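You operate a simulated robot arm through the tools that you are given. There is no shell and no other tool.

The job below is to be done with a simulated robot arm. You get a single attempt, and the scene is never put back.

TASK
Gauge brick No 72: black tray if the needle is on green, otherwise the other tray.
Fine: Slide it under the blue gauge, turn its knob down till the lamp lights, turn it back, leave the slide out.

It is judged by the outcome, as a careful person would: the job done as asked, and still so three seconds after it is handed in. It fails if anything else is knocked over, pushed out of place, dropped, spilled or broken.

THE ROBOT
A 7-joint arm with a two-finger parallel gripper, fixed in place. Base frame: the origin is on the floor under the middle of its stand, x ahead of it, y to its left, z up. Lengths are in mm, angles in degrees, forces in N, time in s.
It reaches about 1247 mm from its shoulder. Its first joint turns from -132.0 to 132.0 degrees. Payload 3.91 kg.
Tool frame: the origin (TCP) lies between the finger pads and is the grasp point; the fingertips stand 30 mm ahead of it; z points along the fingers, y is the line along which they close. The gripper opens to 110 mm. The fingers are 20 mm wide and 10 mm thick; the gripper's body (48 by 112 mm) begins 55 mm behind the TCP.
Orientation is told as [roll, pitch, yaw] about the base's x, y, z axes, in that order, counted from this pose: with the fingers straight down and closing along the base's y, the tool's x points along the base's -x, its y along +y and its z along -z.

THE INTERFACE
- The arm moves only by the tool servo_tool. Its argument "targets" is a list of rows, each an object of numbers (a shift or turn left out is 0, a gripper value left out holds the last): "gripper": the closure, from 0 (fully open) to 1 (shut); "dx", "dy", "dz": the shift along the base's x, y, z in units of 250 mm (1.0 is 250 mm); "rx", "ry", "rz": the turn, a rotation vector about the base's x, y, z in units of 60 degrees (1.0 is 60 degrees). In form: [{"gripper": .., "dx": .., "dy": .., "dz": .., "rx": .., "ry": .., "rz": ..}, ...]. A call has 1 to 20 rows; each row is the pose to reach, as a shift and turn from the pose commanded when the call began. A call with a number of a shift or a turn outside -1 to 1 is refused whole. Each row takes 0.2 s and may step no farther than 50 mm and 8.6 degrees from the row before; otherwise, or with a gripper value out of range, the whole call is refused. A pose out of reach is approached as far as the arm can. The call stops where the force on the tool passes 40 N (or 10 N more than at its start, if that is more) or the arm is blocked; 0.2 s more then pass. The fingers move at their own pace (about 108 mm/s each) and stop on an object; they squeeze with about 38 N. The grip force told is the motor's: it shows also when the fingers shut on nothing. Time passes only in rows, and 0.2 s behind the last, so rows that repeat a pose let the fingers close. The reply holds the time, the measured pose of the TCP, the force on the tool along the base axes, the opening and the grip force, in the units named above and with some noise, with the torque about the TCP (base axes, N m) and any sound that the robot's microphone picked up.
- Cameras (640 x 400 px; columns grow to the right, rows downward): "scene" is fixed at [49.4, 649.2, 1377.8]; the picture's right is [0.54, 0.84, 0.00], its down [0.35, -0.22, -0.91] and it looks along [-0.77, 0.49, -0.42] (base axes); focal length 214 px, centre (320, 200). "wrist" rides on the gripper at [72, 17, -103] in the tool frame; the picture's right is [-0.23, 0.97, 0.00], its down [-0.76, -0.18, -0.62] and it looks along [-0.61, -0.14, 0.78] (tool axes); focal length 222 px, centre (320, 200). There is no depth. A picture from a camera that has moved, and an enlarged one, comes with that camera's place and axes in the base frame and with its lens.
- capture(camera): a new picture of that camera. No time passes.
- zoom(camera, box): a new picture of the part [left, top, right, bottom] of that camera's present view, enlarged. No time passes.
- close_job(): hands the job in; it is judged then, once.

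Places have to be worked out from the pictures, the camera data and where the tool is seen. Open the gripper and draw the arm clear of the work before you hand the job in, unless the task says otherwise.

The tools are called after "Request:" as a command line: name --argument value ..., lists and objects as JSON in quotes. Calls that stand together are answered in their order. servo_tool: Moves the arm, as the interface text tells. Its arguments: {"type":"object","properties":{"targets":{"type":"array","items":{"type":"object","properties":{"gripper":{"type":"number"},"dx":{"type":"number"},"dy":{"type":"number"},"dz":{"type":"number"},"rx":{"type":"number"},"ry":{"type":"number"},"rz":{"type":"number"}}}}},"required":["targets"]} The other tools are called the same way: capture (camera) takes a picture; zoom (camera, box) takes an enlarged picture of a part of a camera's view; close_job () hands the job in.

At the start:

```text
time_s: 0.0
ee_pos: [223.3, 532.2, 1382.9]
ee_rot: [0.0, 0.0, 0.0]
force: [0.3, -0.4, 0.4]
wrist_torque: [0.02, 0.01, -0.01]
grip_width: 109.8
grip_force: 0.0
```

scene: 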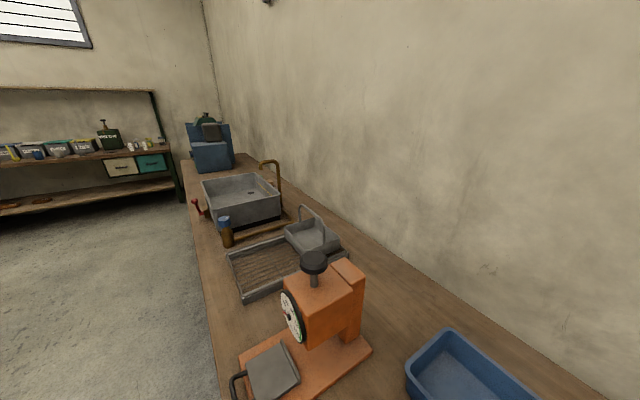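
wrist: 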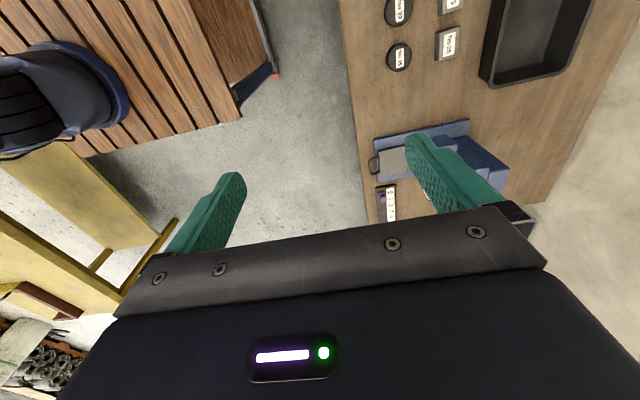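

I'll begin by looking at both views closely before I move anything.

Request:
zoom --camera "wrist" --box '[320, 0, 640, 200]'

Request:
zoom --camera "scene" --box '[200, 220, 520, 400]'

Request:
zoom --camera "scene" --box '[160, 100, 360, 260]'

```text
2.00 times, centred on (480, 100) of wrist
camera zoom: at [152.5, 548.4, 1486.0], right [0.23, 0.97, 0.0], down [0.76, -0.18, 0.62], along [0.61, -0.14, -0.78], focal length 444 px, centre (0, 400)
```

zoom: 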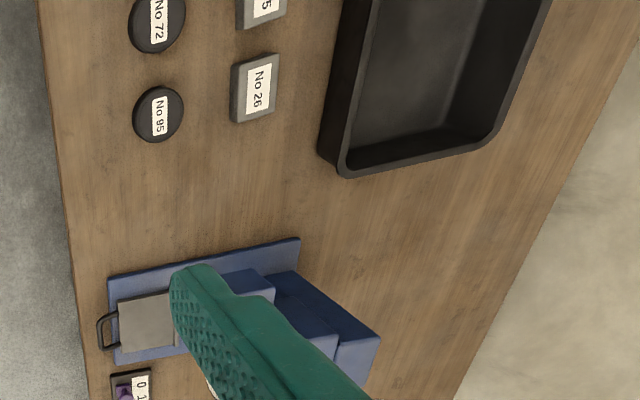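

```text
2.00 times, centred on (360, 310) of scene
camera zoom: at [49.4, 649.2, 1377.8], right [0.54, 0.84, 0.0], down [0.35, -0.22, -0.91], along [-0.77, 0.49, -0.42], focal length 429 px, centre (240, -20)
```

zoom: 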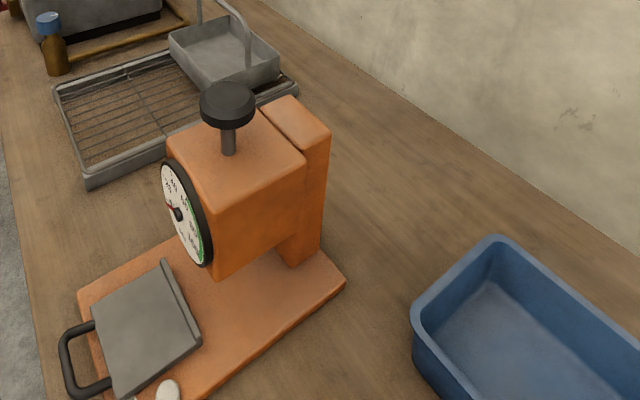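

```text
2.50 times, centred on (260, 180) of scene
camera zoom: at [49.4, 649.2, 1377.8], right [0.54, 0.84, 0.0], down [0.35, -0.22, -0.91], along [-0.77, 0.49, -0.42], focal length 536 px, centre (470, 250)
```

zoom: 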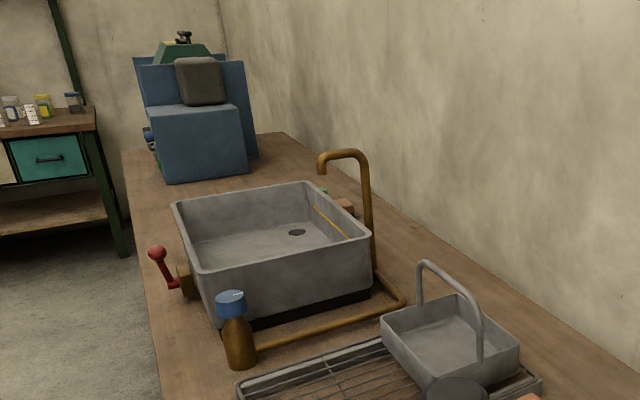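

There are two gauges: a blue one ahead of the arm, and an orange one that I should leave alone. The trays are black and blue. I'll turn the wrist in place so its camera faces the bench.

Request:
servo_tool --targets '[{"gripper": 0, "rz": 0.125}, {"rz": 0.25}, {"rz": 0.375}, {"rz": 0.5}, {"rz": 0.625}, {"rz": 0.75}, {"rz": 0.875}, {"rz": 1.0}]'

Request:
capture --camera "wrist"

```text
time_s: 1.8
ee_pos: [222.7, 531.5, 1382.5]
ee_rot: [0.0, -0.1, 60.0]
force: [0.1, -1.0, -0.2]
wrist_torque: [0.0, -0.02, -0.01]
grip_width: 110.0
grip_force: 0.1
```

```text
taken
camera wrist: at [174.5, 477.0, 1486.1], right [-0.73, 0.68, 0.0], down [0.53, 0.57, 0.62], along [0.43, 0.46, -0.78], focal length 222 px, centre (320, 200)
```

wrist: 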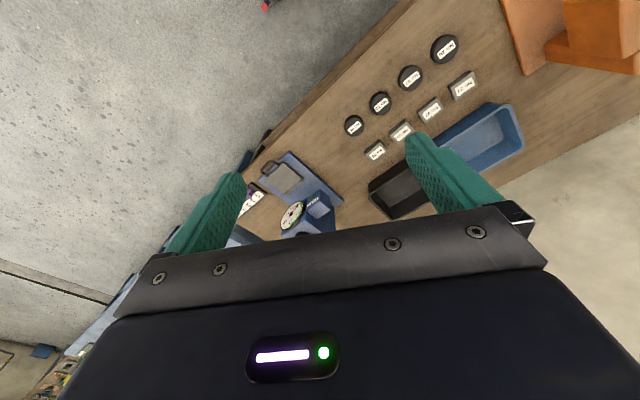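

The new view shows the bench layout: a row of round bricks, a row of square ones, both trays and the blue gauge. I'll zoom in to read the labels and the gauge.

Request:
zoom --camera "wrist" --box '[330, 20, 530, 170]'

Request:
zoom --camera "wrist" --box '[220, 130, 380, 240]'

```text
2.67 times, centred on (430, 95) of wrist
camera zoom: at [174.5, 477.0, 1486.1], right [-0.73, 0.68, 0.0], down [0.53, 0.57, 0.62], along [0.43, 0.46, -0.78], focal length 592 px, centre (27, 480)
```

zoom: 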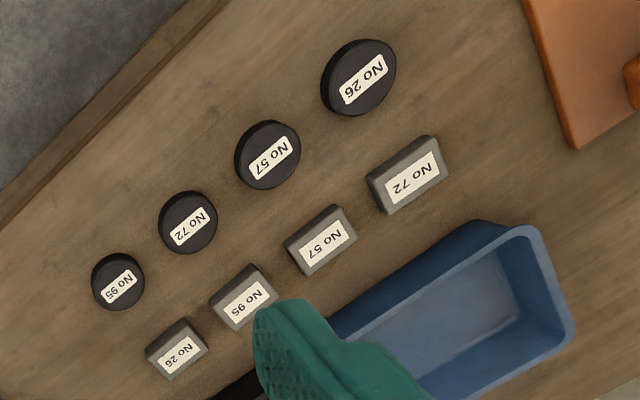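

```text
3.64 times, centred on (300, 185) of wrist
camera zoom: at [174.5, 477.0, 1486.1], right [-0.73, 0.68, 0.0], down [0.53, 0.57, 0.62], along [0.43, 0.46, -0.78], focal length 808 px, centre (393, 254)
```

zoom: 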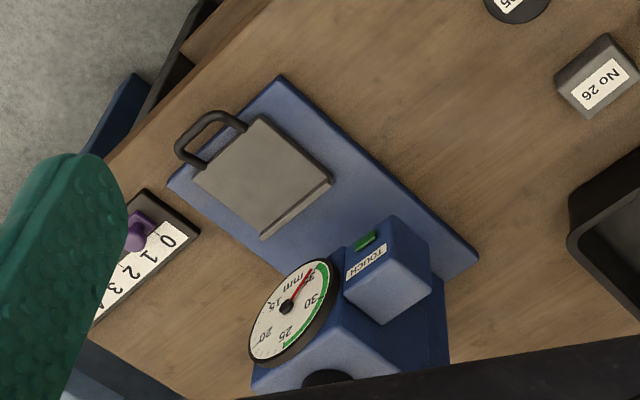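

Both shapes carry the same numbers. The brick is the rectangular No 72 near the blue tray, and the round No 72 is not a brick. I'll zoom in further on the blue gauge and brick 72 to see how the parts work and where they are.

Request:
zoom --camera "wrist" --box '[272, 180, 342, 224]'

Request:
zoom --camera "wrist" --box '[440, 60, 490, 110]'

Request:
zoom --camera "wrist" --box '[240, 140, 320, 200]'

```text
9.09 times, centred on (307, 202) of wrist
camera zoom: at [174.5, 477.0, 1486.1], right [-0.73, 0.68, 0.0], down [0.53, 0.57, 0.62], along [0.43, 0.46, -0.78], focal length 2019 px, centre (438, 182)
```

zoom: 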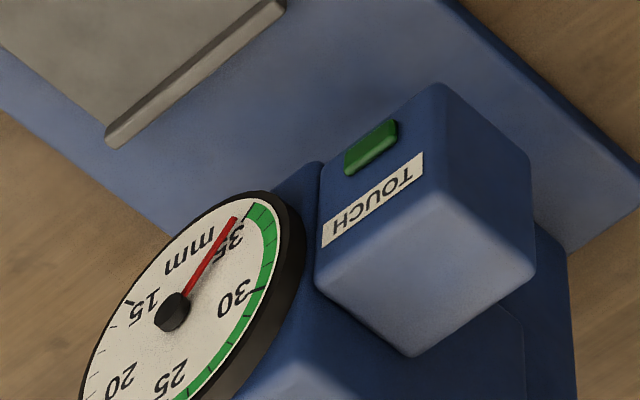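

```text
8.00 times, centred on (465, 85) of wrist
camera zoom: at [174.5, 477.0, 1486.1], right [-0.73, 0.68, 0.0], down [0.53, 0.57, 0.62], along [0.43, 0.46, -0.78], focal length 1777 px, centre (-840, 1120)
```

zoom: 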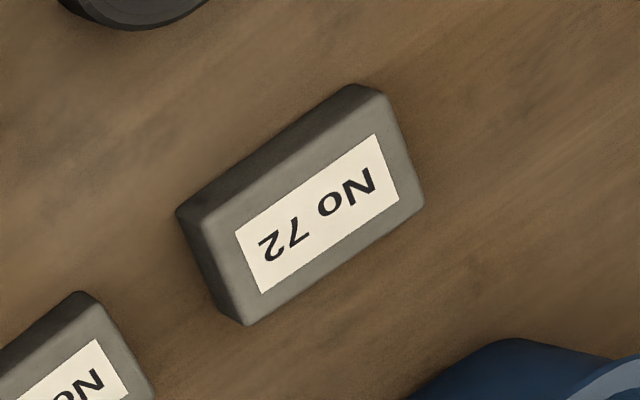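

```text
6.67 times, centred on (280, 170) of wrist
camera zoom: at [174.5, 477.0, 1486.1], right [-0.73, 0.68, 0.0], down [0.53, 0.57, 0.62], along [0.43, 0.46, -0.78], focal length 1481 px, centre (587, 400)
```

zoom: 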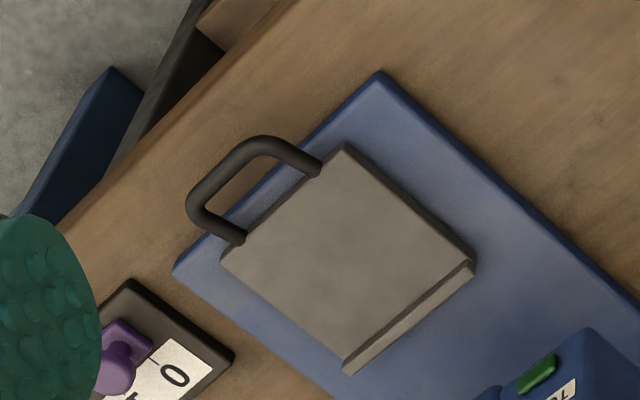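

The gauge has a slide plate with a handle facing me, a raised rib at its far edge, an unlit TOUCH lamp and a dial. I need to see the knob on top, so I'll move over at this height and turn to face the gauge squarely.

Request:
servo_tool --targets '[{"dx": 0.125, "dy": 0.05, "rz": 0.0625}, {"dx": 0.25, "dy": 0.1, "rz": 0.125}, {"dx": 0.375, "dy": 0.15, "rz": 0.1875}, {"dx": 0.5, "dy": 0.2, "rz": 0.25}, {"dx": 0.625, "dy": 0.25, "rz": 0.3125}, {"dx": 0.75, "dy": 0.3, "rz": 0.375}, {"dx": 0.875, "dy": 0.35, "rz": 0.4375}, {"dx": 1.0, "dy": 0.4, "rz": 0.5}]'

Request:
capture --camera "wrist"

```text
time_s: 3.6
ee_pos: [473.1, 630.6, 1383.5]
ee_rot: [0.0, -0.1, 89.8]
force: [-0.9, 0.6, 1.6]
wrist_torque: [0.03, -0.04, 0.02]
grip_width: 109.8
grip_force: 0.1
```

```text
taken
camera wrist: at [458.5, 557.2, 1486.0], right [-0.97, 0.23, 0.0], down [0.18, 0.76, 0.62], along [0.14, 0.61, -0.78], focal length 222 px, centre (320, 200)
```

wrist: 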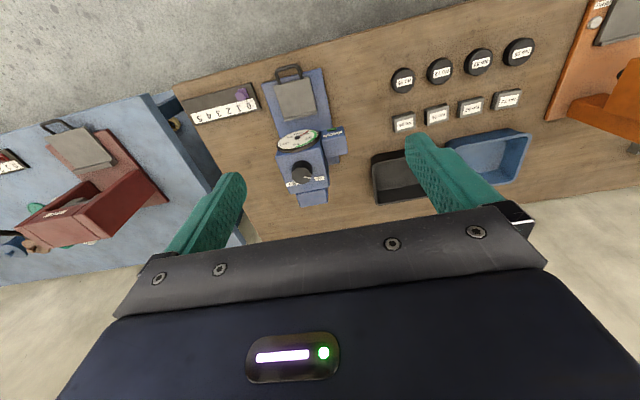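

Request:
zoom --camera "wrist" --box '[250, 50, 360, 130]'

Request:
zoom --camera "wrist" --box '[260, 120, 360, 210]'

Request:
zoom --camera "wrist" --box '[360, 20, 560, 140]'

Request:
zoom --camera "wrist" --box '[160, 60, 280, 140]'

```text
5.00 times, centred on (305, 90) of wrist
camera zoom: at [458.5, 557.2, 1486.0], right [-0.97, 0.23, 0.0], down [0.18, 0.76, 0.62], along [0.14, 0.61, -0.78], focal length 1111 px, centre (395, 750)
```

zoom: 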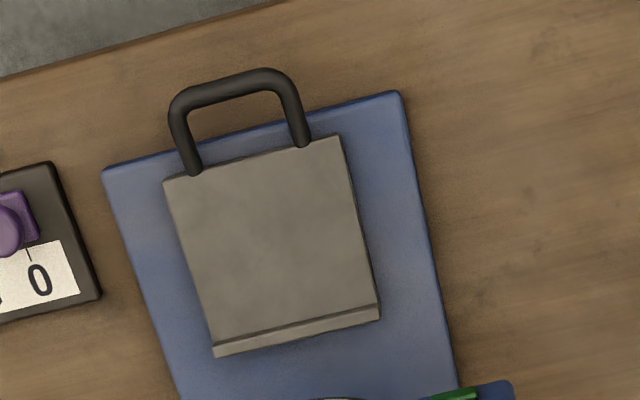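

```text
4.44 times, centred on (310, 165) of wrist
camera zoom: at [458.5, 557.2, 1486.0], right [-0.97, 0.23, 0.0], down [0.18, 0.76, 0.62], along [0.14, 0.61, -0.78], focal length 987 px, centre (364, 356)
```

zoom: 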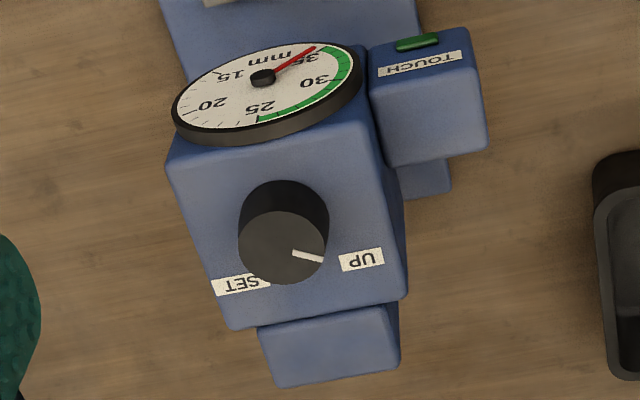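

```text
3.20 times, centred on (460, 80) of wrist
camera zoom: at [458.5, 557.2, 1486.0], right [-0.97, 0.23, 0.0], down [0.18, 0.76, 0.62], along [0.14, 0.61, -0.78], focal length 711 px, centre (-128, 584)
```

zoom: 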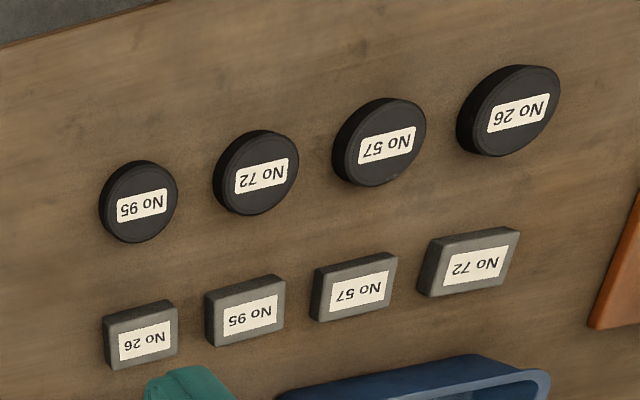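

```text
5.00 times, centred on (220, 100) of wrist
camera zoom: at [458.5, 557.2, 1486.0], right [-0.97, 0.23, 0.0], down [0.18, 0.76, 0.62], along [0.14, 0.61, -0.78], focal length 1111 px, centre (820, 700)
```

zoom: 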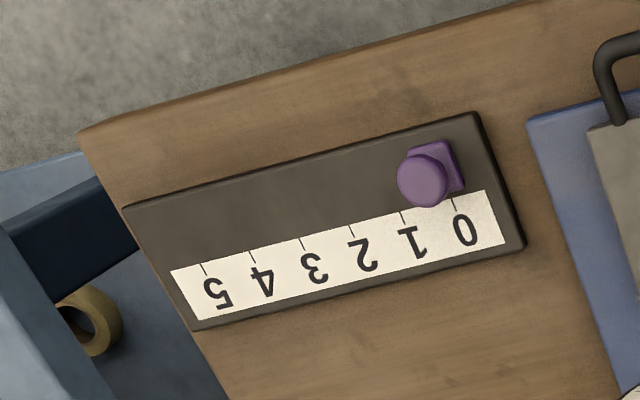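

The knob pointer is at UP and a SET mark lies clockwise from it. I make the brick's top centre about (-19, 845, 820), the slide plate about x 515–613, y 660–757, and the knob near (565, 820). I'll shift to a second viewpoint to fix the knob's height and position.

Request:
servo_tool --targets '[{"dx": 0.12, "dy": 0.1}, {"dx": 0.24, "dy": 0.2}, {"dx": 0.36, "dy": 0.28}, {"dx": 0.36, "dy": 0.28}]'

Request:
capture --camera "wrist"

Request:
zoom --camera "wrist" --box '[270, 90, 390, 190]'

Request:
zoom --camera "wrist" --box '[270, 0, 390, 100]'

```text
time_s: 4.6
ee_pos: [562.9, 702.1, 1382.1]
ee_rot: [0.0, 0.1, 89.9]
force: [0.2, 0.1, -0.7]
wrist_torque: [0.03, 0.01, 0.01]
grip_width: 109.9
grip_force: 0.1
```

```text
taken
camera wrist: at [548.9, 629.6, 1484.7], right [-0.97, 0.23, 0.0], down [0.18, 0.76, 0.62], along [0.14, 0.61, -0.78], focal length 222 px, centre (320, 200)
```

wrist: 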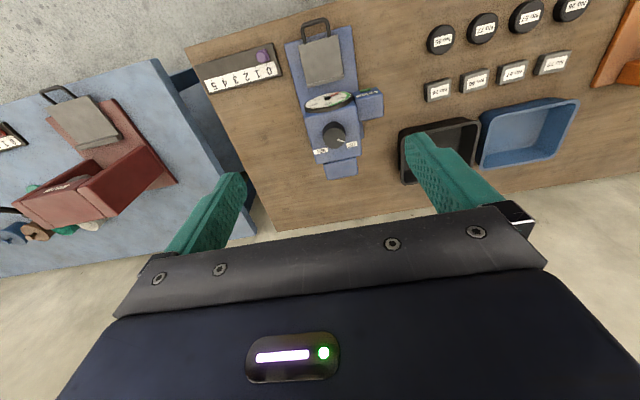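

```text
4.00 times, centred on (330, 140) of wrist
camera zoom: at [548.9, 629.6, 1484.7], right [-0.97, 0.23, 0.0], down [0.18, 0.76, 0.62], along [0.14, 0.61, -0.78], focal length 888 px, centre (280, 440)
```

zoom: 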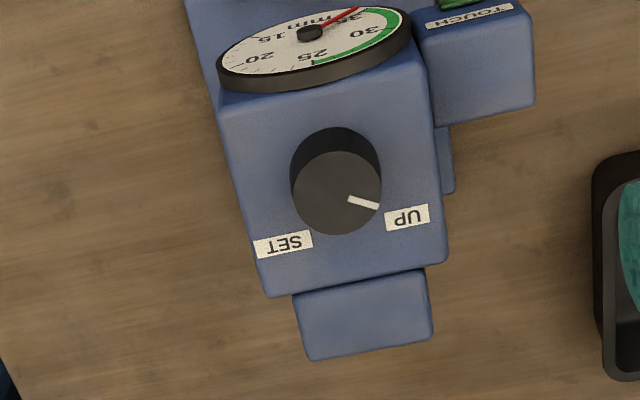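

```text
4.00 times, centred on (330, 50) of wrist
camera zoom: at [548.9, 629.6, 1484.7], right [-0.97, 0.23, 0.0], down [0.18, 0.76, 0.62], along [0.14, 0.61, -0.78], focal length 888 px, centre (280, 800)
```

zoom: 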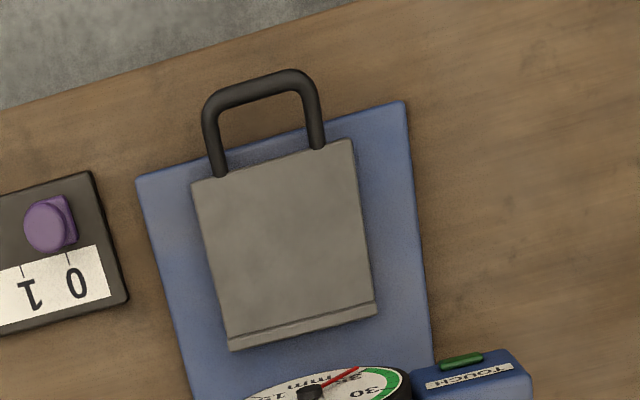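

The two views agree: knob top at about (563, 814, 1053), about 45 mm across and 30 mm tall, with UP at roughly 10 o'clock and SET clockwise from it. Next I'll travel back high above the bench towards brick 72.

Request:
servo_tool --targets '[{"dx": -0.16, "dz": -0.03}, {"dx": -0.33, "dz": -0.06}, {"dx": -0.5, "dz": -0.1}, {"dx": -0.67, "dz": -0.15}, {"dx": -0.84, "dz": -0.2}, {"dx": -1.0, "dz": -0.25}]'

Request:
servo_tool --targets '[{"dx": -0.16, "dy": 0.05, "dz": -0.06}, {"dx": -0.33, "dy": 0.1, "dz": -0.12}, {"dx": -0.5, "dy": 0.15, "dz": -0.18}, {"dx": -0.67, "dy": 0.2, "dz": -0.24}, {"dx": -0.84, "dy": 0.25, "dz": -0.3}, {"dx": -1.0, "dy": 0.3, "dz": -0.36}]'

Request:
capture --camera "wrist"

```text
time_s: 6.0
ee_pos: [314.6, 701.7, 1316.3]
ee_rot: [0.0, -0.1, 89.9]
force: [0.4, 0.0, 0.1]
wrist_torque: [-0.02, 0.06, 0.03]
grip_width: 109.9
grip_force: 0.0
```

```text
time_s: 7.4
ee_pos: [64.2, 777.1, 1230.1]
ee_rot: [0.0, -0.1, 89.9]
force: [0.3, -0.8, 0.3]
wrist_torque: [0.02, 0.06, 0.01]
grip_width: 109.9
grip_force: 0.0
```

```text
taken
camera wrist: at [48.7, 704.2, 1333.8], right [-0.97, 0.23, 0.0], down [0.18, 0.76, 0.62], along [0.14, 0.61, -0.78], focal length 222 px, centre (320, 200)
```

wrist: 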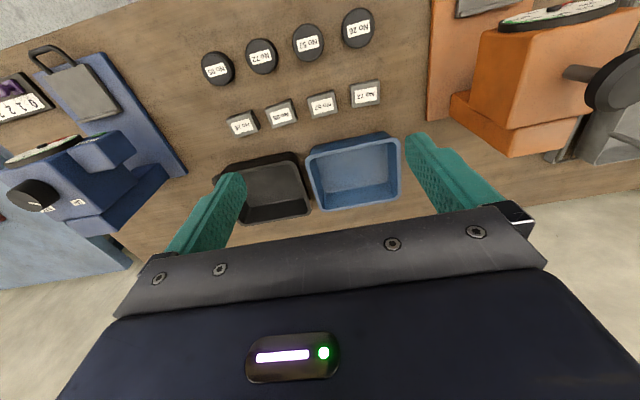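

Brick 72 and both trays are now clearly in view. I'll zoom in to measure them.

Request:
zoom --camera "wrist" --box '[300, 70, 400, 130]'

Request:
zoom --camera "wrist" --box '[220, 120, 420, 230]'

```text
6.40 times, centred on (350, 100) of wrist
camera zoom: at [48.7, 704.2, 1333.8], right [-0.97, 0.23, 0.0], down [0.18, 0.76, 0.62], along [0.14, 0.61, -0.78], focal length 1422 px, centre (128, 840)
```

zoom: 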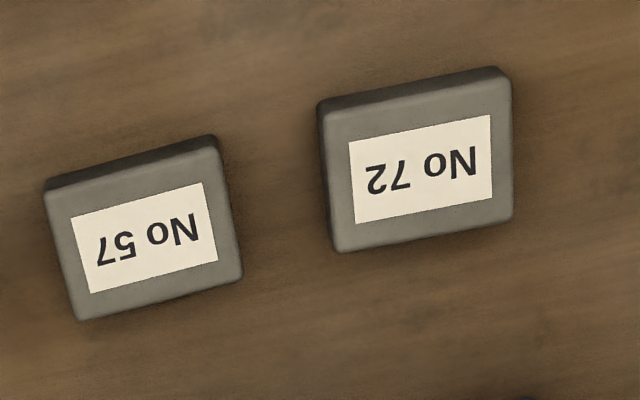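

```text
3.20 times, centred on (320, 175) of wrist
camera zoom: at [48.7, 704.2, 1333.8], right [-0.97, 0.23, 0.0], down [0.18, 0.76, 0.62], along [0.14, 0.61, -0.78], focal length 711 px, centre (320, 280)
```

zoom: 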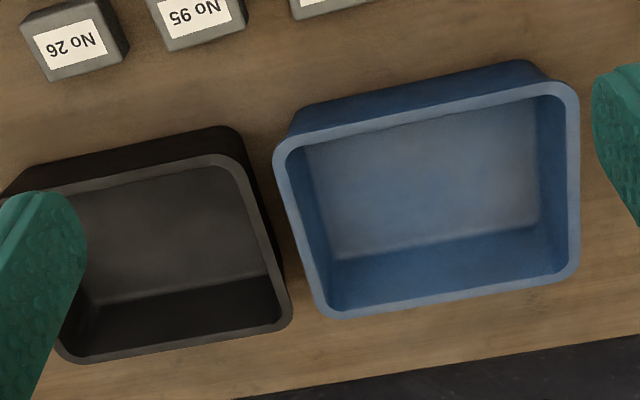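

Triangulating again puts brick 72's top centre at about (-19, 845, 820), 60 × 43 mm and 20 mm tall. Brick 57 is about 34 mm away, so I'll set the opening to about 80 mm and descend to a pre-grasp height to check.

Request:
servo_tool --targets '[{"gripper": 0.27, "dx": -0.06, "dy": 0.05, "dz": -0.16}, {"dx": -0.12, "dy": 0.1, "dz": -0.33}, {"dx": -0.18, "dy": 0.15, "dz": -0.5}, {"dx": -0.24, "dy": 0.2, "dz": -0.67}, {"dx": -0.29, "dy": 0.24, "dz": -0.84}, {"dx": -0.329, "dy": 0.272, "dz": -1.0}, {"dx": -0.329, "dy": 0.272, "dz": -1.0}]'

Request:
capture --camera "wrist"

```text
time_s: 9.0
ee_pos: [-19.4, 846.4, 978.8]
ee_rot: [0.1, 0.0, 89.9]
force: [-0.8, 0.1, 0.2]
wrist_torque: [0.0, 0.0, 0.01]
grip_width: 80.5
grip_force: 0.1
```

```text
taken
camera wrist: at [-34.1, 773.2, 1082.5], right [-0.97, 0.23, 0.0], down [0.18, 0.76, 0.62], along [0.14, 0.61, -0.78], focal length 222 px, centre (320, 200)
```

wrist: 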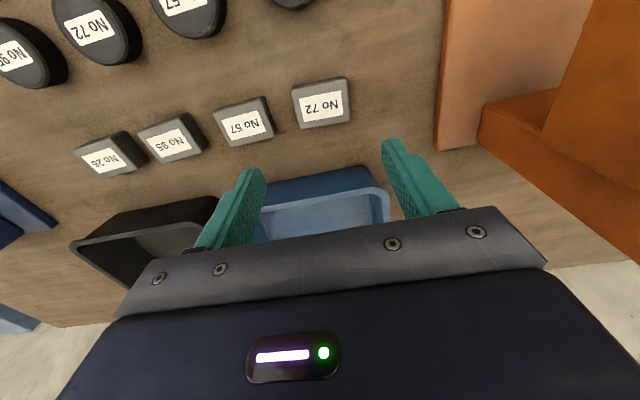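

The brick sits below and between the fingers, and the orange gauge base is well clear (x < -150). I'll descend straight down to grasp height with the fingertips about 3 mm off the bench.

Request:
servo_tool --targets '[{"dz": -0.15}, {"dz": -0.3}, {"dz": -0.42}, {"dz": -0.52}, {"dz": -0.56}, {"dz": -0.586}, {"dz": -0.586}]'

Request:
capture --camera "wrist"

```text
time_s: 10.6
ee_pos: [-18.7, 845.4, 833.9]
ee_rot: [0.0, -0.1, 89.9]
force: [0.2, 0.8, 1.1]
wrist_torque: [0.02, -0.03, 0.02]
grip_width: 80.3
grip_force: 0.2
```

```text
taken
camera wrist: at [-33.8, 772.5, 937.2], right [-0.97, 0.23, 0.0], down [0.18, 0.76, 0.62], along [0.14, 0.61, -0.78], focal length 222 px, centre (320, 200)
```

wrist: 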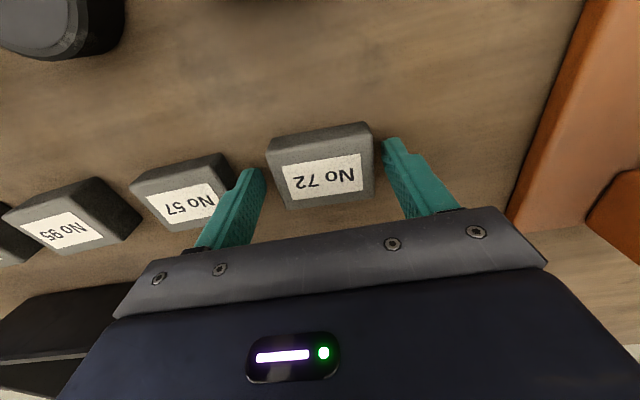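

The fingers straddle brick 72 and clear brick 57. I'll close on it and let the grip settle.

Request:
servo_tool --targets '[{"gripper": 0.6}, {"gripper": 0.6}, {"gripper": 0.6}, {"gripper": 0.6}]'

Request:
capture --camera "wrist"

```text
time_s: 11.6
ee_pos: [-18.6, 845.5, 833.6]
ee_rot: [0.0, -0.2, 89.8]
force: [0.2, 1.7, 0.3]
wrist_torque: [0.05, 0.09, -0.03]
grip_width: 60.9
grip_force: 37.3
```

```text
taken
camera wrist: at [-33.7, 772.6, 937.3], right [-0.97, 0.23, 0.0], down [0.18, 0.76, 0.62], along [0.14, 0.61, -0.78], focal length 222 px, centre (320, 200)
```

wrist: 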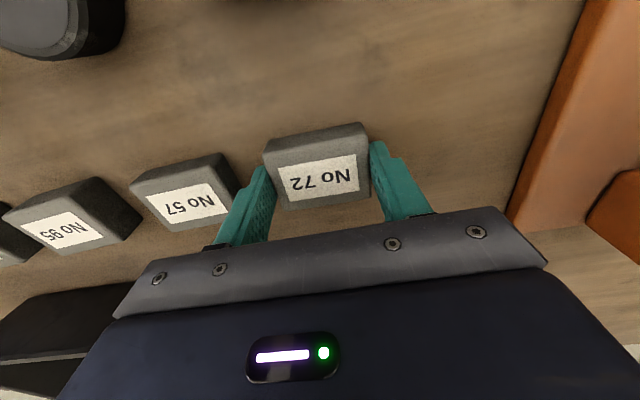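

The grip is firm at 60.9 mm and 37 N. Before I carry the brick next to the gauge's dial, I'll check how bulky my wrist is above the gripper using the scene camera.

Request:
capture --camera "scene"

```text
taken
```

scene: 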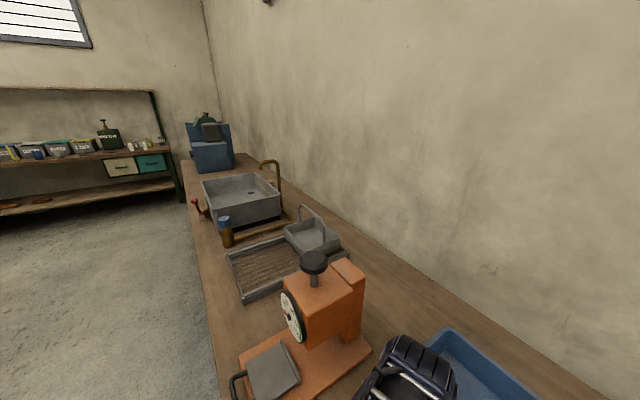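

Part of the gripper shows at the lower right. I'll lift the brick straight up so more of the wrist comes into view.

Request:
servo_tool --targets '[{"dz": 0.02}, {"dz": 0.08}, {"dz": 0.2}, {"dz": 0.36}, {"dz": 0.54}, {"dz": 0.72}, {"dz": 0.86}, {"dz": 0.9}]'

Request:
capture --camera "scene"

Request:
capture --camera "wrist"

```text
time_s: 13.4
ee_pos: [-18.9, 844.5, 1059.7]
ee_rot: [0.1, 0.1, 90.0]
force: [0.4, -0.3, -1.4]
wrist_torque: [-0.03, 0.0, 0.0]
grip_width: 61.0
grip_force: 38.0
```

```text
taken
```

scene: 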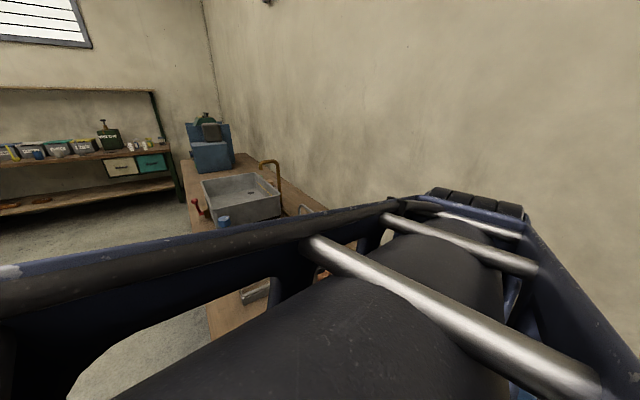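

```text
taken
camera wrist: at [-34.0, 772.0, 1162.5], right [-0.97, 0.23, 0.0], down [0.18, 0.76, 0.62], along [0.14, 0.61, -0.78], focal length 222 px, centre (320, 200)
```

wrist: 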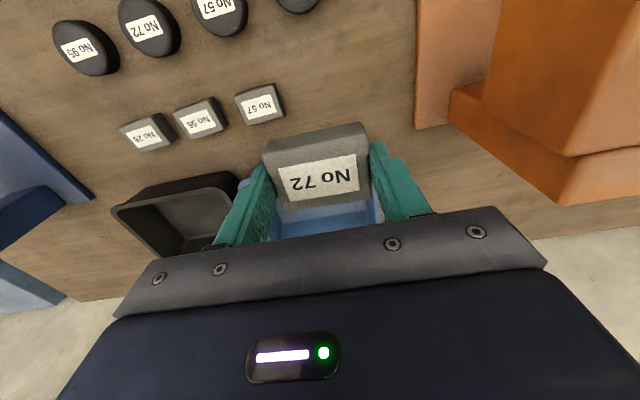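

The brick is held level. I'll carry it along the front side of the bench, moving in y first so the approach stays clear of the gauge head, and then over the slide.

Request:
servo_tool --targets '[{"dx": 0.08, "dy": -0.06}, {"dx": 0.22, "dy": -0.16}, {"dx": 0.38, "dy": -0.26}, {"dx": 0.54, "dy": -0.36}, {"dx": 0.7, "dy": -0.46}, {"dx": 0.86, "dy": -0.54}, {"dx": 0.96, "dy": -0.57}, {"dx": 1.0, "dy": -0.57}]'

Request:
servo_tool --targets '[{"dx": 0.08}, {"dx": 0.22}, {"dx": 0.38}, {"dx": 0.54}, {"dx": 0.7}, {"dx": 0.86}, {"dx": 0.96}, {"dx": 1.0}]'

Request:
capture --camera "wrist"

```text
time_s: 15.2
ee_pos: [230.8, 701.6, 1057.7]
ee_rot: [0.0, -0.1, 90.0]
force: [-0.7, 0.5, -0.6]
wrist_torque: [0.02, -0.03, 0.0]
grip_width: 61.2
grip_force: 38.2
```

```text
time_s: 17.0
ee_pos: [481.4, 702.2, 1058.3]
ee_rot: [0.1, -0.1, 89.9]
force: [-0.5, 0.4, 0.3]
wrist_torque: [0.05, -0.07, -0.02]
grip_width: 60.9
grip_force: 38.0
```

```text
taken
camera wrist: at [466.4, 629.4, 1161.5], right [-0.97, 0.23, 0.0], down [0.18, 0.76, 0.62], along [0.14, 0.61, -0.78], focal length 222 px, centre (320, 200)
```

wrist: 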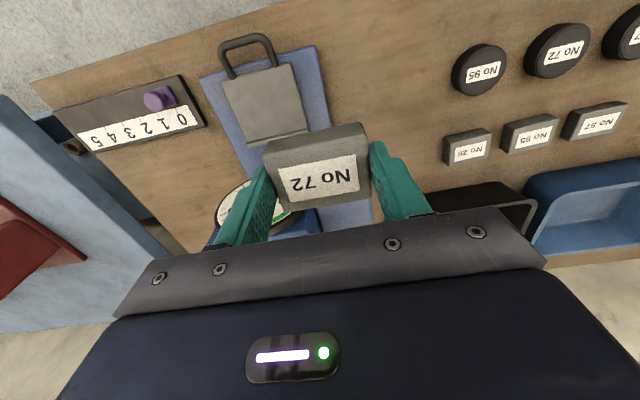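

The slide, its handle and the gauge base are all visible ahead. I'll zoom in to pin down the plate height and handle.

Request:
zoom --camera "wrist" --box '[190, 20, 350, 150]'

```text
3.08 times, centred on (270, 85) of wrist
camera zoom: at [466.4, 629.4, 1161.5], right [-0.97, 0.23, 0.0], down [0.18, 0.76, 0.62], along [0.14, 0.61, -0.78], focal length 684 px, centre (474, 554)
```

zoom: 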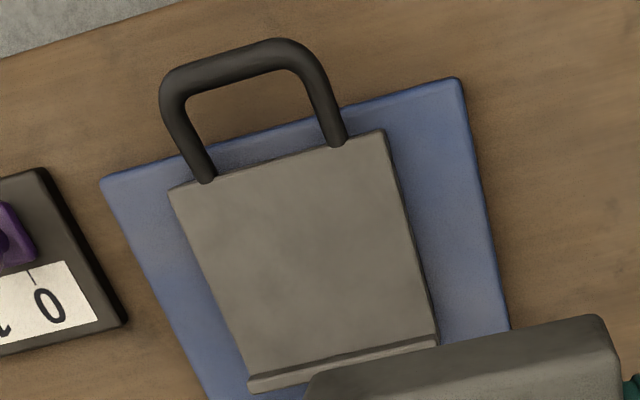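

The plate top is near z ≈ 825 and centred at about (564, 708). The dial face is near y ≈ 757, so I'll centre the brick slightly towards me (y ≈ 703). I'll move over in x, then descend partway and check.

Request:
servo_tool --targets '[{"dx": 0.06}, {"dx": 0.16}, {"dx": 0.26}, {"dx": 0.32}, {"dx": 0.333}, {"dx": 0.333, "dz": -0.06}, {"dx": 0.333, "dz": -0.16}, {"dx": 0.333, "dz": -0.26}, {"dx": 0.333, "dz": -0.36}, {"dx": 0.333, "dz": -0.44}, {"dx": 0.333, "dz": -0.48}]'

Request:
capture --camera "wrist"

```text
time_s: 19.4
ee_pos: [564.0, 701.3, 938.9]
ee_rot: [0.0, -0.2, 89.9]
force: [-0.2, 0.4, 0.0]
wrist_torque: [0.01, -0.03, -0.02]
grip_width: 60.9
grip_force: 37.8
```

```text
taken
camera wrist: at [549.0, 629.1, 1042.1], right [-0.97, 0.23, 0.0], down [0.18, 0.76, 0.62], along [0.14, 0.61, -0.78], focal length 222 px, centre (320, 200)
```

wrist: 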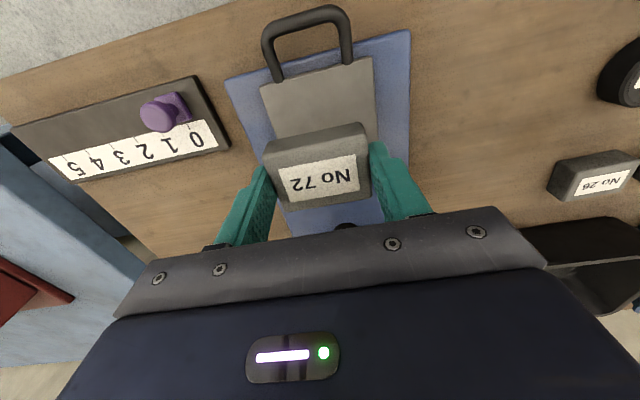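

There's no contact and the brick is lined up over the plate. I'll continue down gently to just above the plate.

Request:
servo_tool --targets '[{"dz": -0.06}, {"dz": -0.12}, {"dz": -0.18}, {"dz": -0.23}, {"dz": -0.26}, {"dz": -0.27}]'

Request:
capture --camera "wrist"

```text
time_s: 20.8
ee_pos: [565.5, 702.9, 871.4]
ee_rot: [0.0, -0.1, 89.9]
force: [-0.2, 1.0, -0.4]
wrist_torque: [0.03, 0.01, 0.05]
grip_width: 61.2
grip_force: 37.7
```

```text
taken
camera wrist: at [549.4, 629.3, 974.5], right [-0.97, 0.23, 0.0], down [0.18, 0.76, 0.62], along [0.14, 0.61, -0.78], focal length 222 px, centre (320, 200)
```

wrist: 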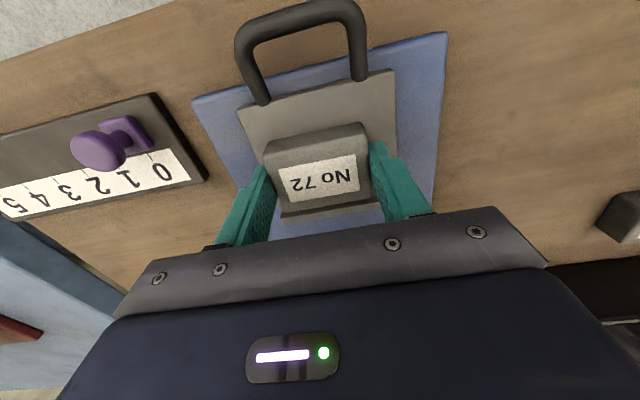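

The brick is over the plate and inside the rib. I'll lower it in 2 mm steps and watch the vertical force.

Request:
servo_tool --targets '[{"dz": -0.008}, {"dz": -0.016}, {"dz": -0.024}, {"dz": -0.032}, {"dz": -0.036}]'

Request:
zoom --camera "wrist" --box '[220, 60, 420, 230]'

```text
time_s: 22.0
ee_pos: [566.0, 702.1, 862.5]
ee_rot: [0.0, -0.2, 89.8]
force: [1.0, 0.1, 15.9]
wrist_torque: [-0.09, 0.12, -0.03]
grip_width: 61.1
grip_force: 37.8
```

```text
2.35 times, centred on (320, 145) of wrist
camera zoom: at [549.3, 629.5, 967.0], right [-0.97, 0.23, 0.0], down [0.18, 0.76, 0.63], along [0.14, 0.61, -0.78], focal length 523 px, centre (320, 329)
```

zoom: 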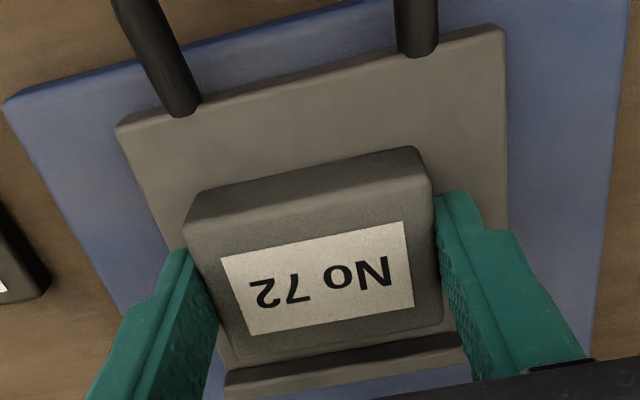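

Contact shows as 16 N upward, so the brick is seated on the plate. I'll ease off 1 mm and open the fingers gently.

Request:
servo_tool --targets '[{"dz": 0.004, "gripper": 0.6}, {"dz": 0.004, "gripper": 0.42}, {"dz": 0.004, "gripper": 0.34}, {"dz": 0.004, "gripper": 0.27}, {"dz": 0.004, "gripper": 0.27}]'

Request:
zoom --camera "wrist" --box '[220, 60, 420, 230]'

```text
time_s: 23.2
ee_pos: [564.5, 701.8, 863.2]
ee_rot: [0.2, -0.1, 89.9]
force: [-0.3, 0.0, 0.1]
wrist_torque: [0.02, -0.01, 0.0]
grip_width: 80.3
grip_force: 0.1
```

```text
2.35 times, centred on (320, 145) of wrist
camera zoom: at [549.2, 629.4, 966.7], right [-0.97, 0.23, 0.0], down [0.18, 0.76, 0.62], along [0.14, 0.61, -0.78], focal length 523 px, centre (320, 329)
```

zoom: 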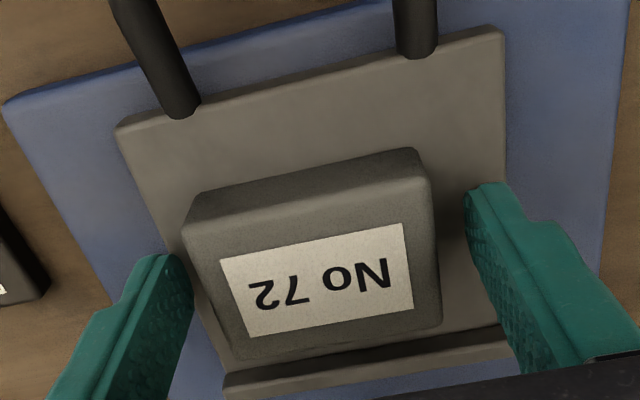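

The brick is sitting flat on the plate, just short of the rib. I'll lift straight up, clear of it.

Request:
servo_tool --targets '[{"dz": 0.02}, {"dz": 0.08}, {"dz": 0.18}, {"dz": 0.3}, {"dz": 0.42}, {"dz": 0.5}, {"dz": 0.5, "dy": -0.1}, {"dz": 0.5, "dy": -0.25}, {"dz": 0.5, "dy": -0.4}]'

Request:
capture --camera "wrist"

```text
time_s: 25.2
ee_pos: [565.8, 601.1, 988.5]
ee_rot: [0.1, -0.1, 89.9]
force: [0.0, -0.1, 0.3]
wrist_torque: [-0.01, -0.04, -0.02]
grip_width: 80.2
grip_force: 0.1
```

```text
taken
camera wrist: at [549.5, 529.2, 1091.3], right [-0.97, 0.23, 0.0], down [0.18, 0.76, 0.62], along [0.14, 0.61, -0.78], focal length 222 px, centre (320, 200)
```

wrist: 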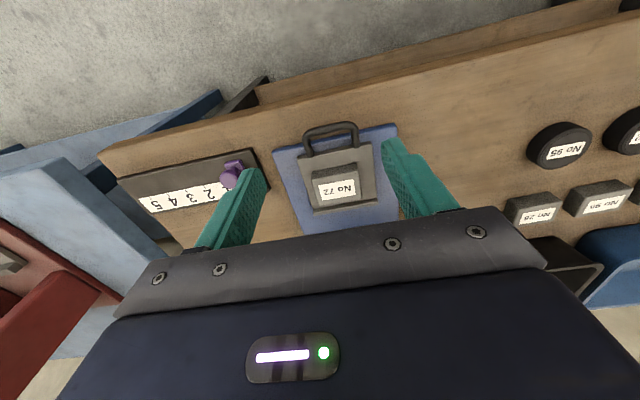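

Now I want a low, near-horizontal look at the handle height and the gap under the head. I'll tilt the tool 40° and drop back in front of the bench edge.

Request:
servo_tool --targets '[{"dy": -0.05, "dz": -0.03, "rx": 0.11}, {"dy": -0.1, "dz": -0.08, "rx": 0.22}, {"dy": -0.14, "dz": -0.15, "rx": 0.33}, {"dy": -0.17, "dz": -0.24, "rx": 0.44}, {"dy": -0.18, "dz": -0.33, "rx": 0.55}, {"dy": -0.18, "dz": -0.4, "rx": 0.66}]'

Request:
capture --camera "wrist"

```text
time_s: 26.6
ee_pos: [563.8, 557.1, 889.8]
ee_rot: [0.0, -39.8, 89.9]
force: [-1.1, -0.3, 0.2]
wrist_torque: [-0.02, -0.02, -0.05]
grip_width: 80.4
grip_force: 0.2
```

```text
taken
camera wrist: at [548.3, 435.7, 922.0], right [-0.97, 0.17, 0.15], down [0.18, 0.19, 0.97], along [0.14, 0.97, -0.21], focal length 222 px, centre (320, 200)
```

wrist: 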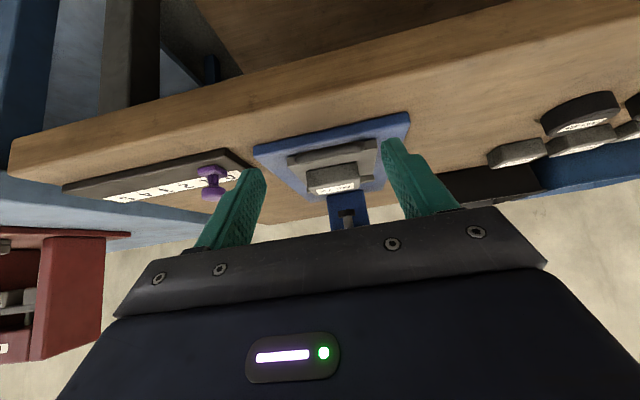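

Request:
zoom --camera "wrist" --box '[240, 90, 420, 240]'

```text
2.67 times, centred on (330, 165) of wrist
camera zoom: at [548.3, 435.7, 922.0], right [-0.97, 0.17, 0.15], down [0.18, 0.19, 0.97], along [0.14, 0.97, -0.21], focal length 592 px, centre (293, 293)
```

zoom: 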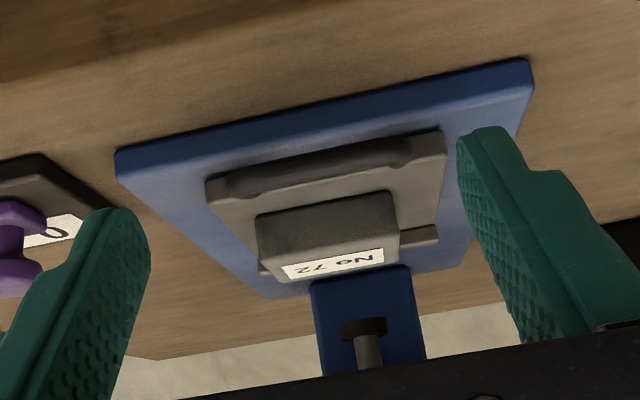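

I can see the spindle foot and its column behind. I'll zoom in tighter on the handle.

Request:
zoom --camera "wrist" --box '[290, 115, 390, 180]'

Request:
zoom --camera "wrist" --box '[320, 170, 420, 235]'

```text
6.15 times, centred on (340, 148) of wrist
camera zoom: at [548.3, 435.7, 922.0], right [-0.97, 0.17, 0.15], down [0.18, 0.19, 0.97], along [0.14, 0.97, -0.21], focal length 1367 px, centre (197, 523)
```

zoom: 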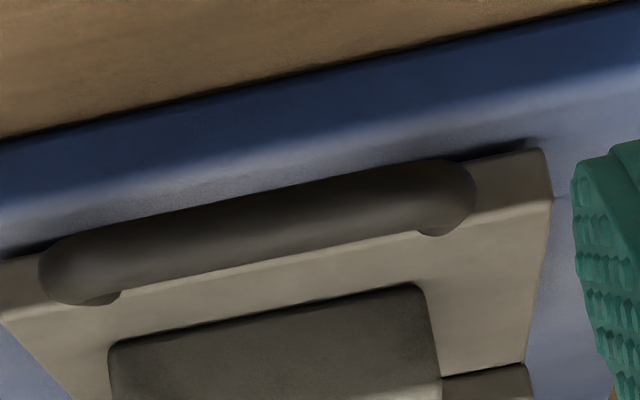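

```text
6.15 times, centred on (370, 202) of wrist
camera zoom: at [548.3, 435.7, 922.0], right [-0.97, 0.17, 0.15], down [0.18, 0.19, 0.97], along [0.14, 0.97, -0.21], focal length 1367 px, centre (12, 185)
```

zoom: 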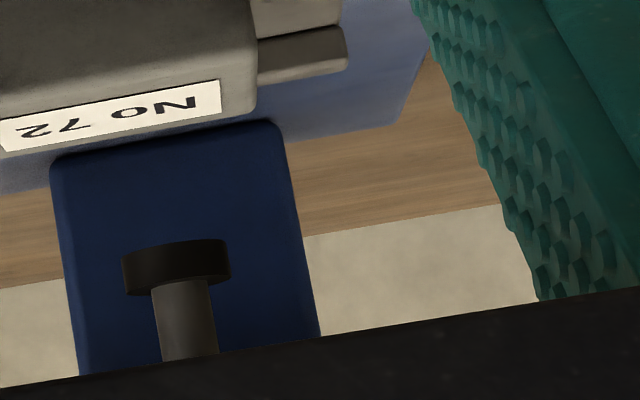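

The handle bar is at z ≈ 832–844, y ≈ 620–631, and the foot hangs about 34 mm above the plate. The brick top is at about 848, so it clears by roughly 14 mm. I'll push the bar with nearly closed fingers tilted 10°, which keeps the wrist away from the dial. First I'll get into position just in front of the handle.

Request:
servo_tool --targets '[{"gripper": 0.82, "rx": -0.12}, {"rx": -0.24}, {"rx": -0.36}, {"rx": -0.493}, {"rx": -0.493, "dz": -0.07}, {"rx": -0.493, "dz": -0.142}, {"rx": -0.493, "dz": -0.142, "dy": 0.06}, {"rx": -0.493, "dz": -0.142, "dy": 0.12}]'

Request:
capture --camera "wrist"

```text
time_s: 28.4
ee_pos: [564.1, 586.9, 853.6]
ee_rot: [0.1, -10.1, 89.9]
force: [0.1, -0.7, 0.5]
wrist_torque: [0.0, 0.01, 0.03]
grip_width: 19.7
grip_force: 0.0
```

```text
taken
camera wrist: at [549.3, 497.7, 942.0], right [-0.97, 0.22, 0.04], down [0.18, 0.64, 0.75], along [0.14, 0.73, -0.66], focal length 222 px, centre (320, 200)
```

wrist: 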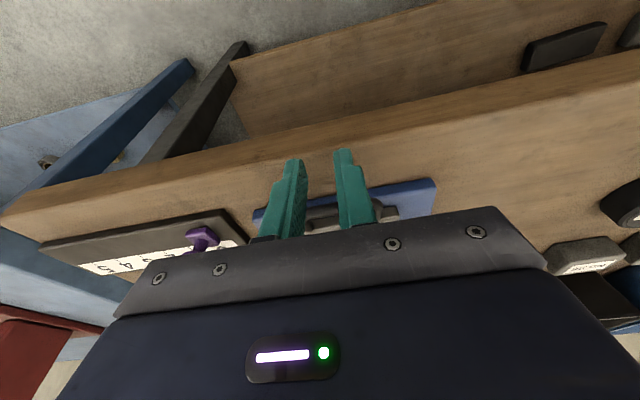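

Request:
zoom --camera "wrist" --box '[240, 130, 440, 250]'

```text
3.20 times, centred on (340, 190) of wrist
camera zoom: at [549.3, 497.7, 942.0], right [-0.97, 0.22, 0.04], down [0.18, 0.64, 0.75], along [0.14, 0.73, -0.66], focal length 711 px, centre (256, 232)
```

zoom: 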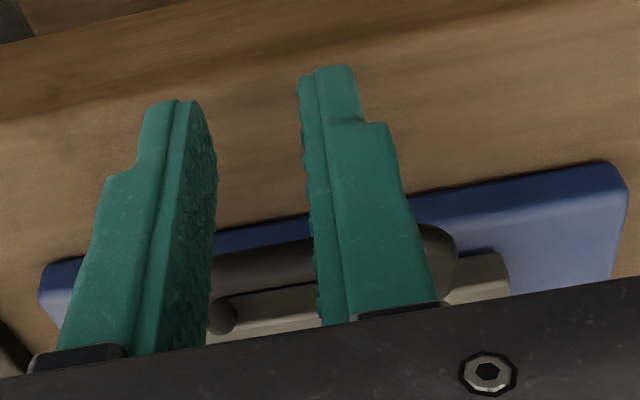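

The fingers are centred on the bar, which spans x ≈ 530–598. I'll push smoothly in +y, about 60 mm of slide travel at first, and check forces and the view.

Request:
servo_tool --targets '[{"dy": 0.03}, {"dy": 0.06}, {"dy": 0.085}, {"dy": 0.11}, {"dy": 0.14}, {"dy": 0.17}, {"dy": 0.2}, {"dy": 0.23}, {"dy": 0.26}, {"dy": 0.29}, {"dy": 0.31}]'

Request:
capture --camera "wrist"

```text
time_s: 30.8
ee_pos: [564.1, 664.1, 853.0]
ee_rot: [0.1, -10.1, 89.9]
force: [0.6, -0.2, -0.2]
wrist_torque: [0.02, 0.05, 0.01]
grip_width: 20.1
grip_force: 0.1
```

```text
taken
camera wrist: at [549.0, 575.4, 942.0], right [-0.97, 0.22, 0.04], down [0.18, 0.64, 0.75], along [0.14, 0.73, -0.66], focal length 222 px, centre (320, 200)
```

wrist: 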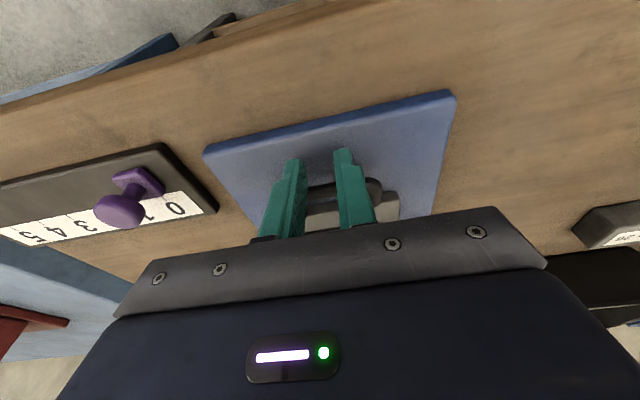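

The slide is moving with hardly any resistance. I'll continue another ~30 mm at a slower pace.

Request:
servo_tool --targets '[{"dy": 0.02}, {"dy": 0.04}, {"dy": 0.06}, {"dy": 0.08}, {"dy": 0.1}, {"dy": 0.12}]'

Request:
zoom --camera "wrist" --box '[200, 80, 460, 240]'

```text
time_s: 32.2
ee_pos: [564.1, 695.0, 853.5]
ee_rot: [0.0, -10.1, 89.9]
force: [-0.5, -0.8, -0.8]
wrist_torque: [-0.01, 0.03, 0.03]
grip_width: 19.9
grip_force: 0.2
```

```text
2.46 times, centred on (330, 160) of wrist
camera zoom: at [549.3, 605.3, 942.0], right [-0.97, 0.22, 0.04], down [0.18, 0.64, 0.75], along [0.14, 0.73, -0.66], focal length 547 px, centre (295, 298)
```

zoom: 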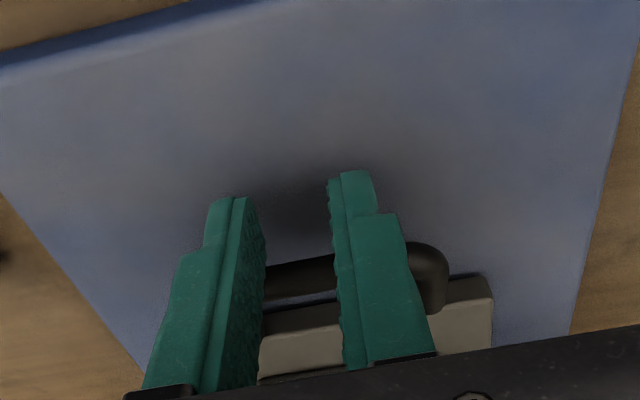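

About 88 mm of travel so far and still free. I'll creep forward in 2 mm steps to find the end stop.

Request:
servo_tool --targets '[{"dy": 0.008}, {"dy": 0.016}, {"dy": 0.024}, {"dy": 0.032}, {"dy": 0.04}]'

```text
time_s: 33.4
ee_pos: [564.3, 704.8, 853.2]
ee_rot: [0.1, -10.2, 89.9]
force: [0.2, -0.4, -0.2]
wrist_torque: [-0.02, -0.03, 0.01]
grip_width: 19.8
grip_force: 0.1
```

Request:
zoom --camera "wrist" --box '[220, 120, 460, 240]'

Request:
servo_tool --targets '[{"dy": 0.008}, {"dy": 0.016}, {"dy": 0.024}]'

```text
2.67 times, centred on (340, 180) of wrist
camera zoom: at [549.1, 614.8, 941.7], right [-0.97, 0.22, 0.04], down [0.18, 0.64, 0.75], along [0.14, 0.73, -0.66], focal length 592 px, centre (267, 253)
```

zoom: 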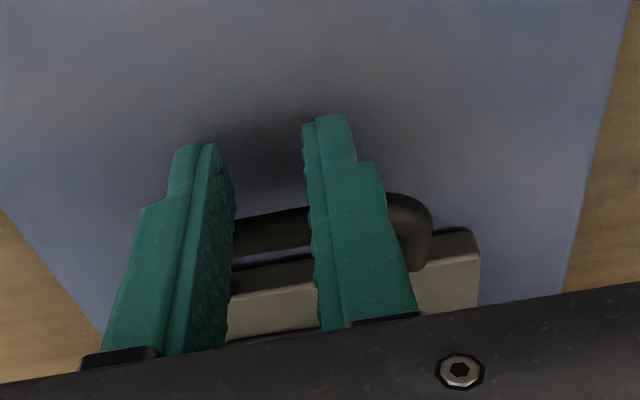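

```text
time_s: 34.2
ee_pos: [564.4, 710.6, 853.3]
ee_rot: [0.1, -10.1, 89.9]
force: [-0.4, -0.8, -0.4]
wrist_torque: [0.0, 0.01, -0.03]
grip_width: 20.0
grip_force: 0.0
```

Travel is about 104 mm and it still moves freely. The spindle is at y ≈ 814, so the brick should be nearly under the foot. I'll creep on in 1 mm steps to see whether a stop comes up.

Request:
servo_tool --targets '[{"dy": 0.004}, {"dy": 0.008}, {"dy": 0.012}, {"dy": 0.016}]'

Request:
capture --camera "wrist"

```text
time_s: 35.2
ee_pos: [564.6, 714.4, 852.4]
ee_rot: [0.1, -10.1, 89.9]
force: [0.7, -0.8, 0.0]
wrist_torque: [-0.01, 0.01, 0.03]
grip_width: 19.6
grip_force: 0.0
```

```text
taken
camera wrist: at [549.1, 625.0, 942.0], right [-0.97, 0.22, 0.04], down [0.18, 0.64, 0.75], along [0.14, 0.73, -0.66], focal length 222 px, centre (320, 200)
```

wrist: 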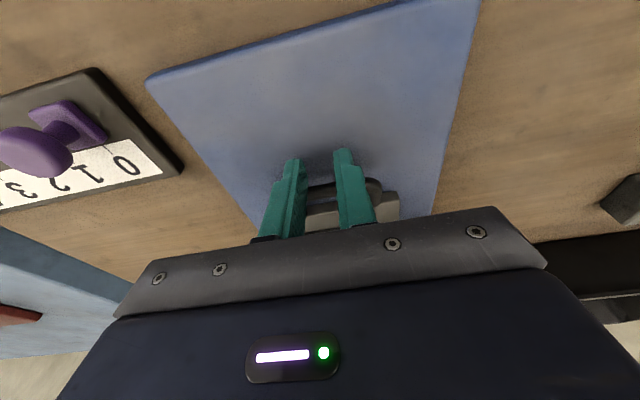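

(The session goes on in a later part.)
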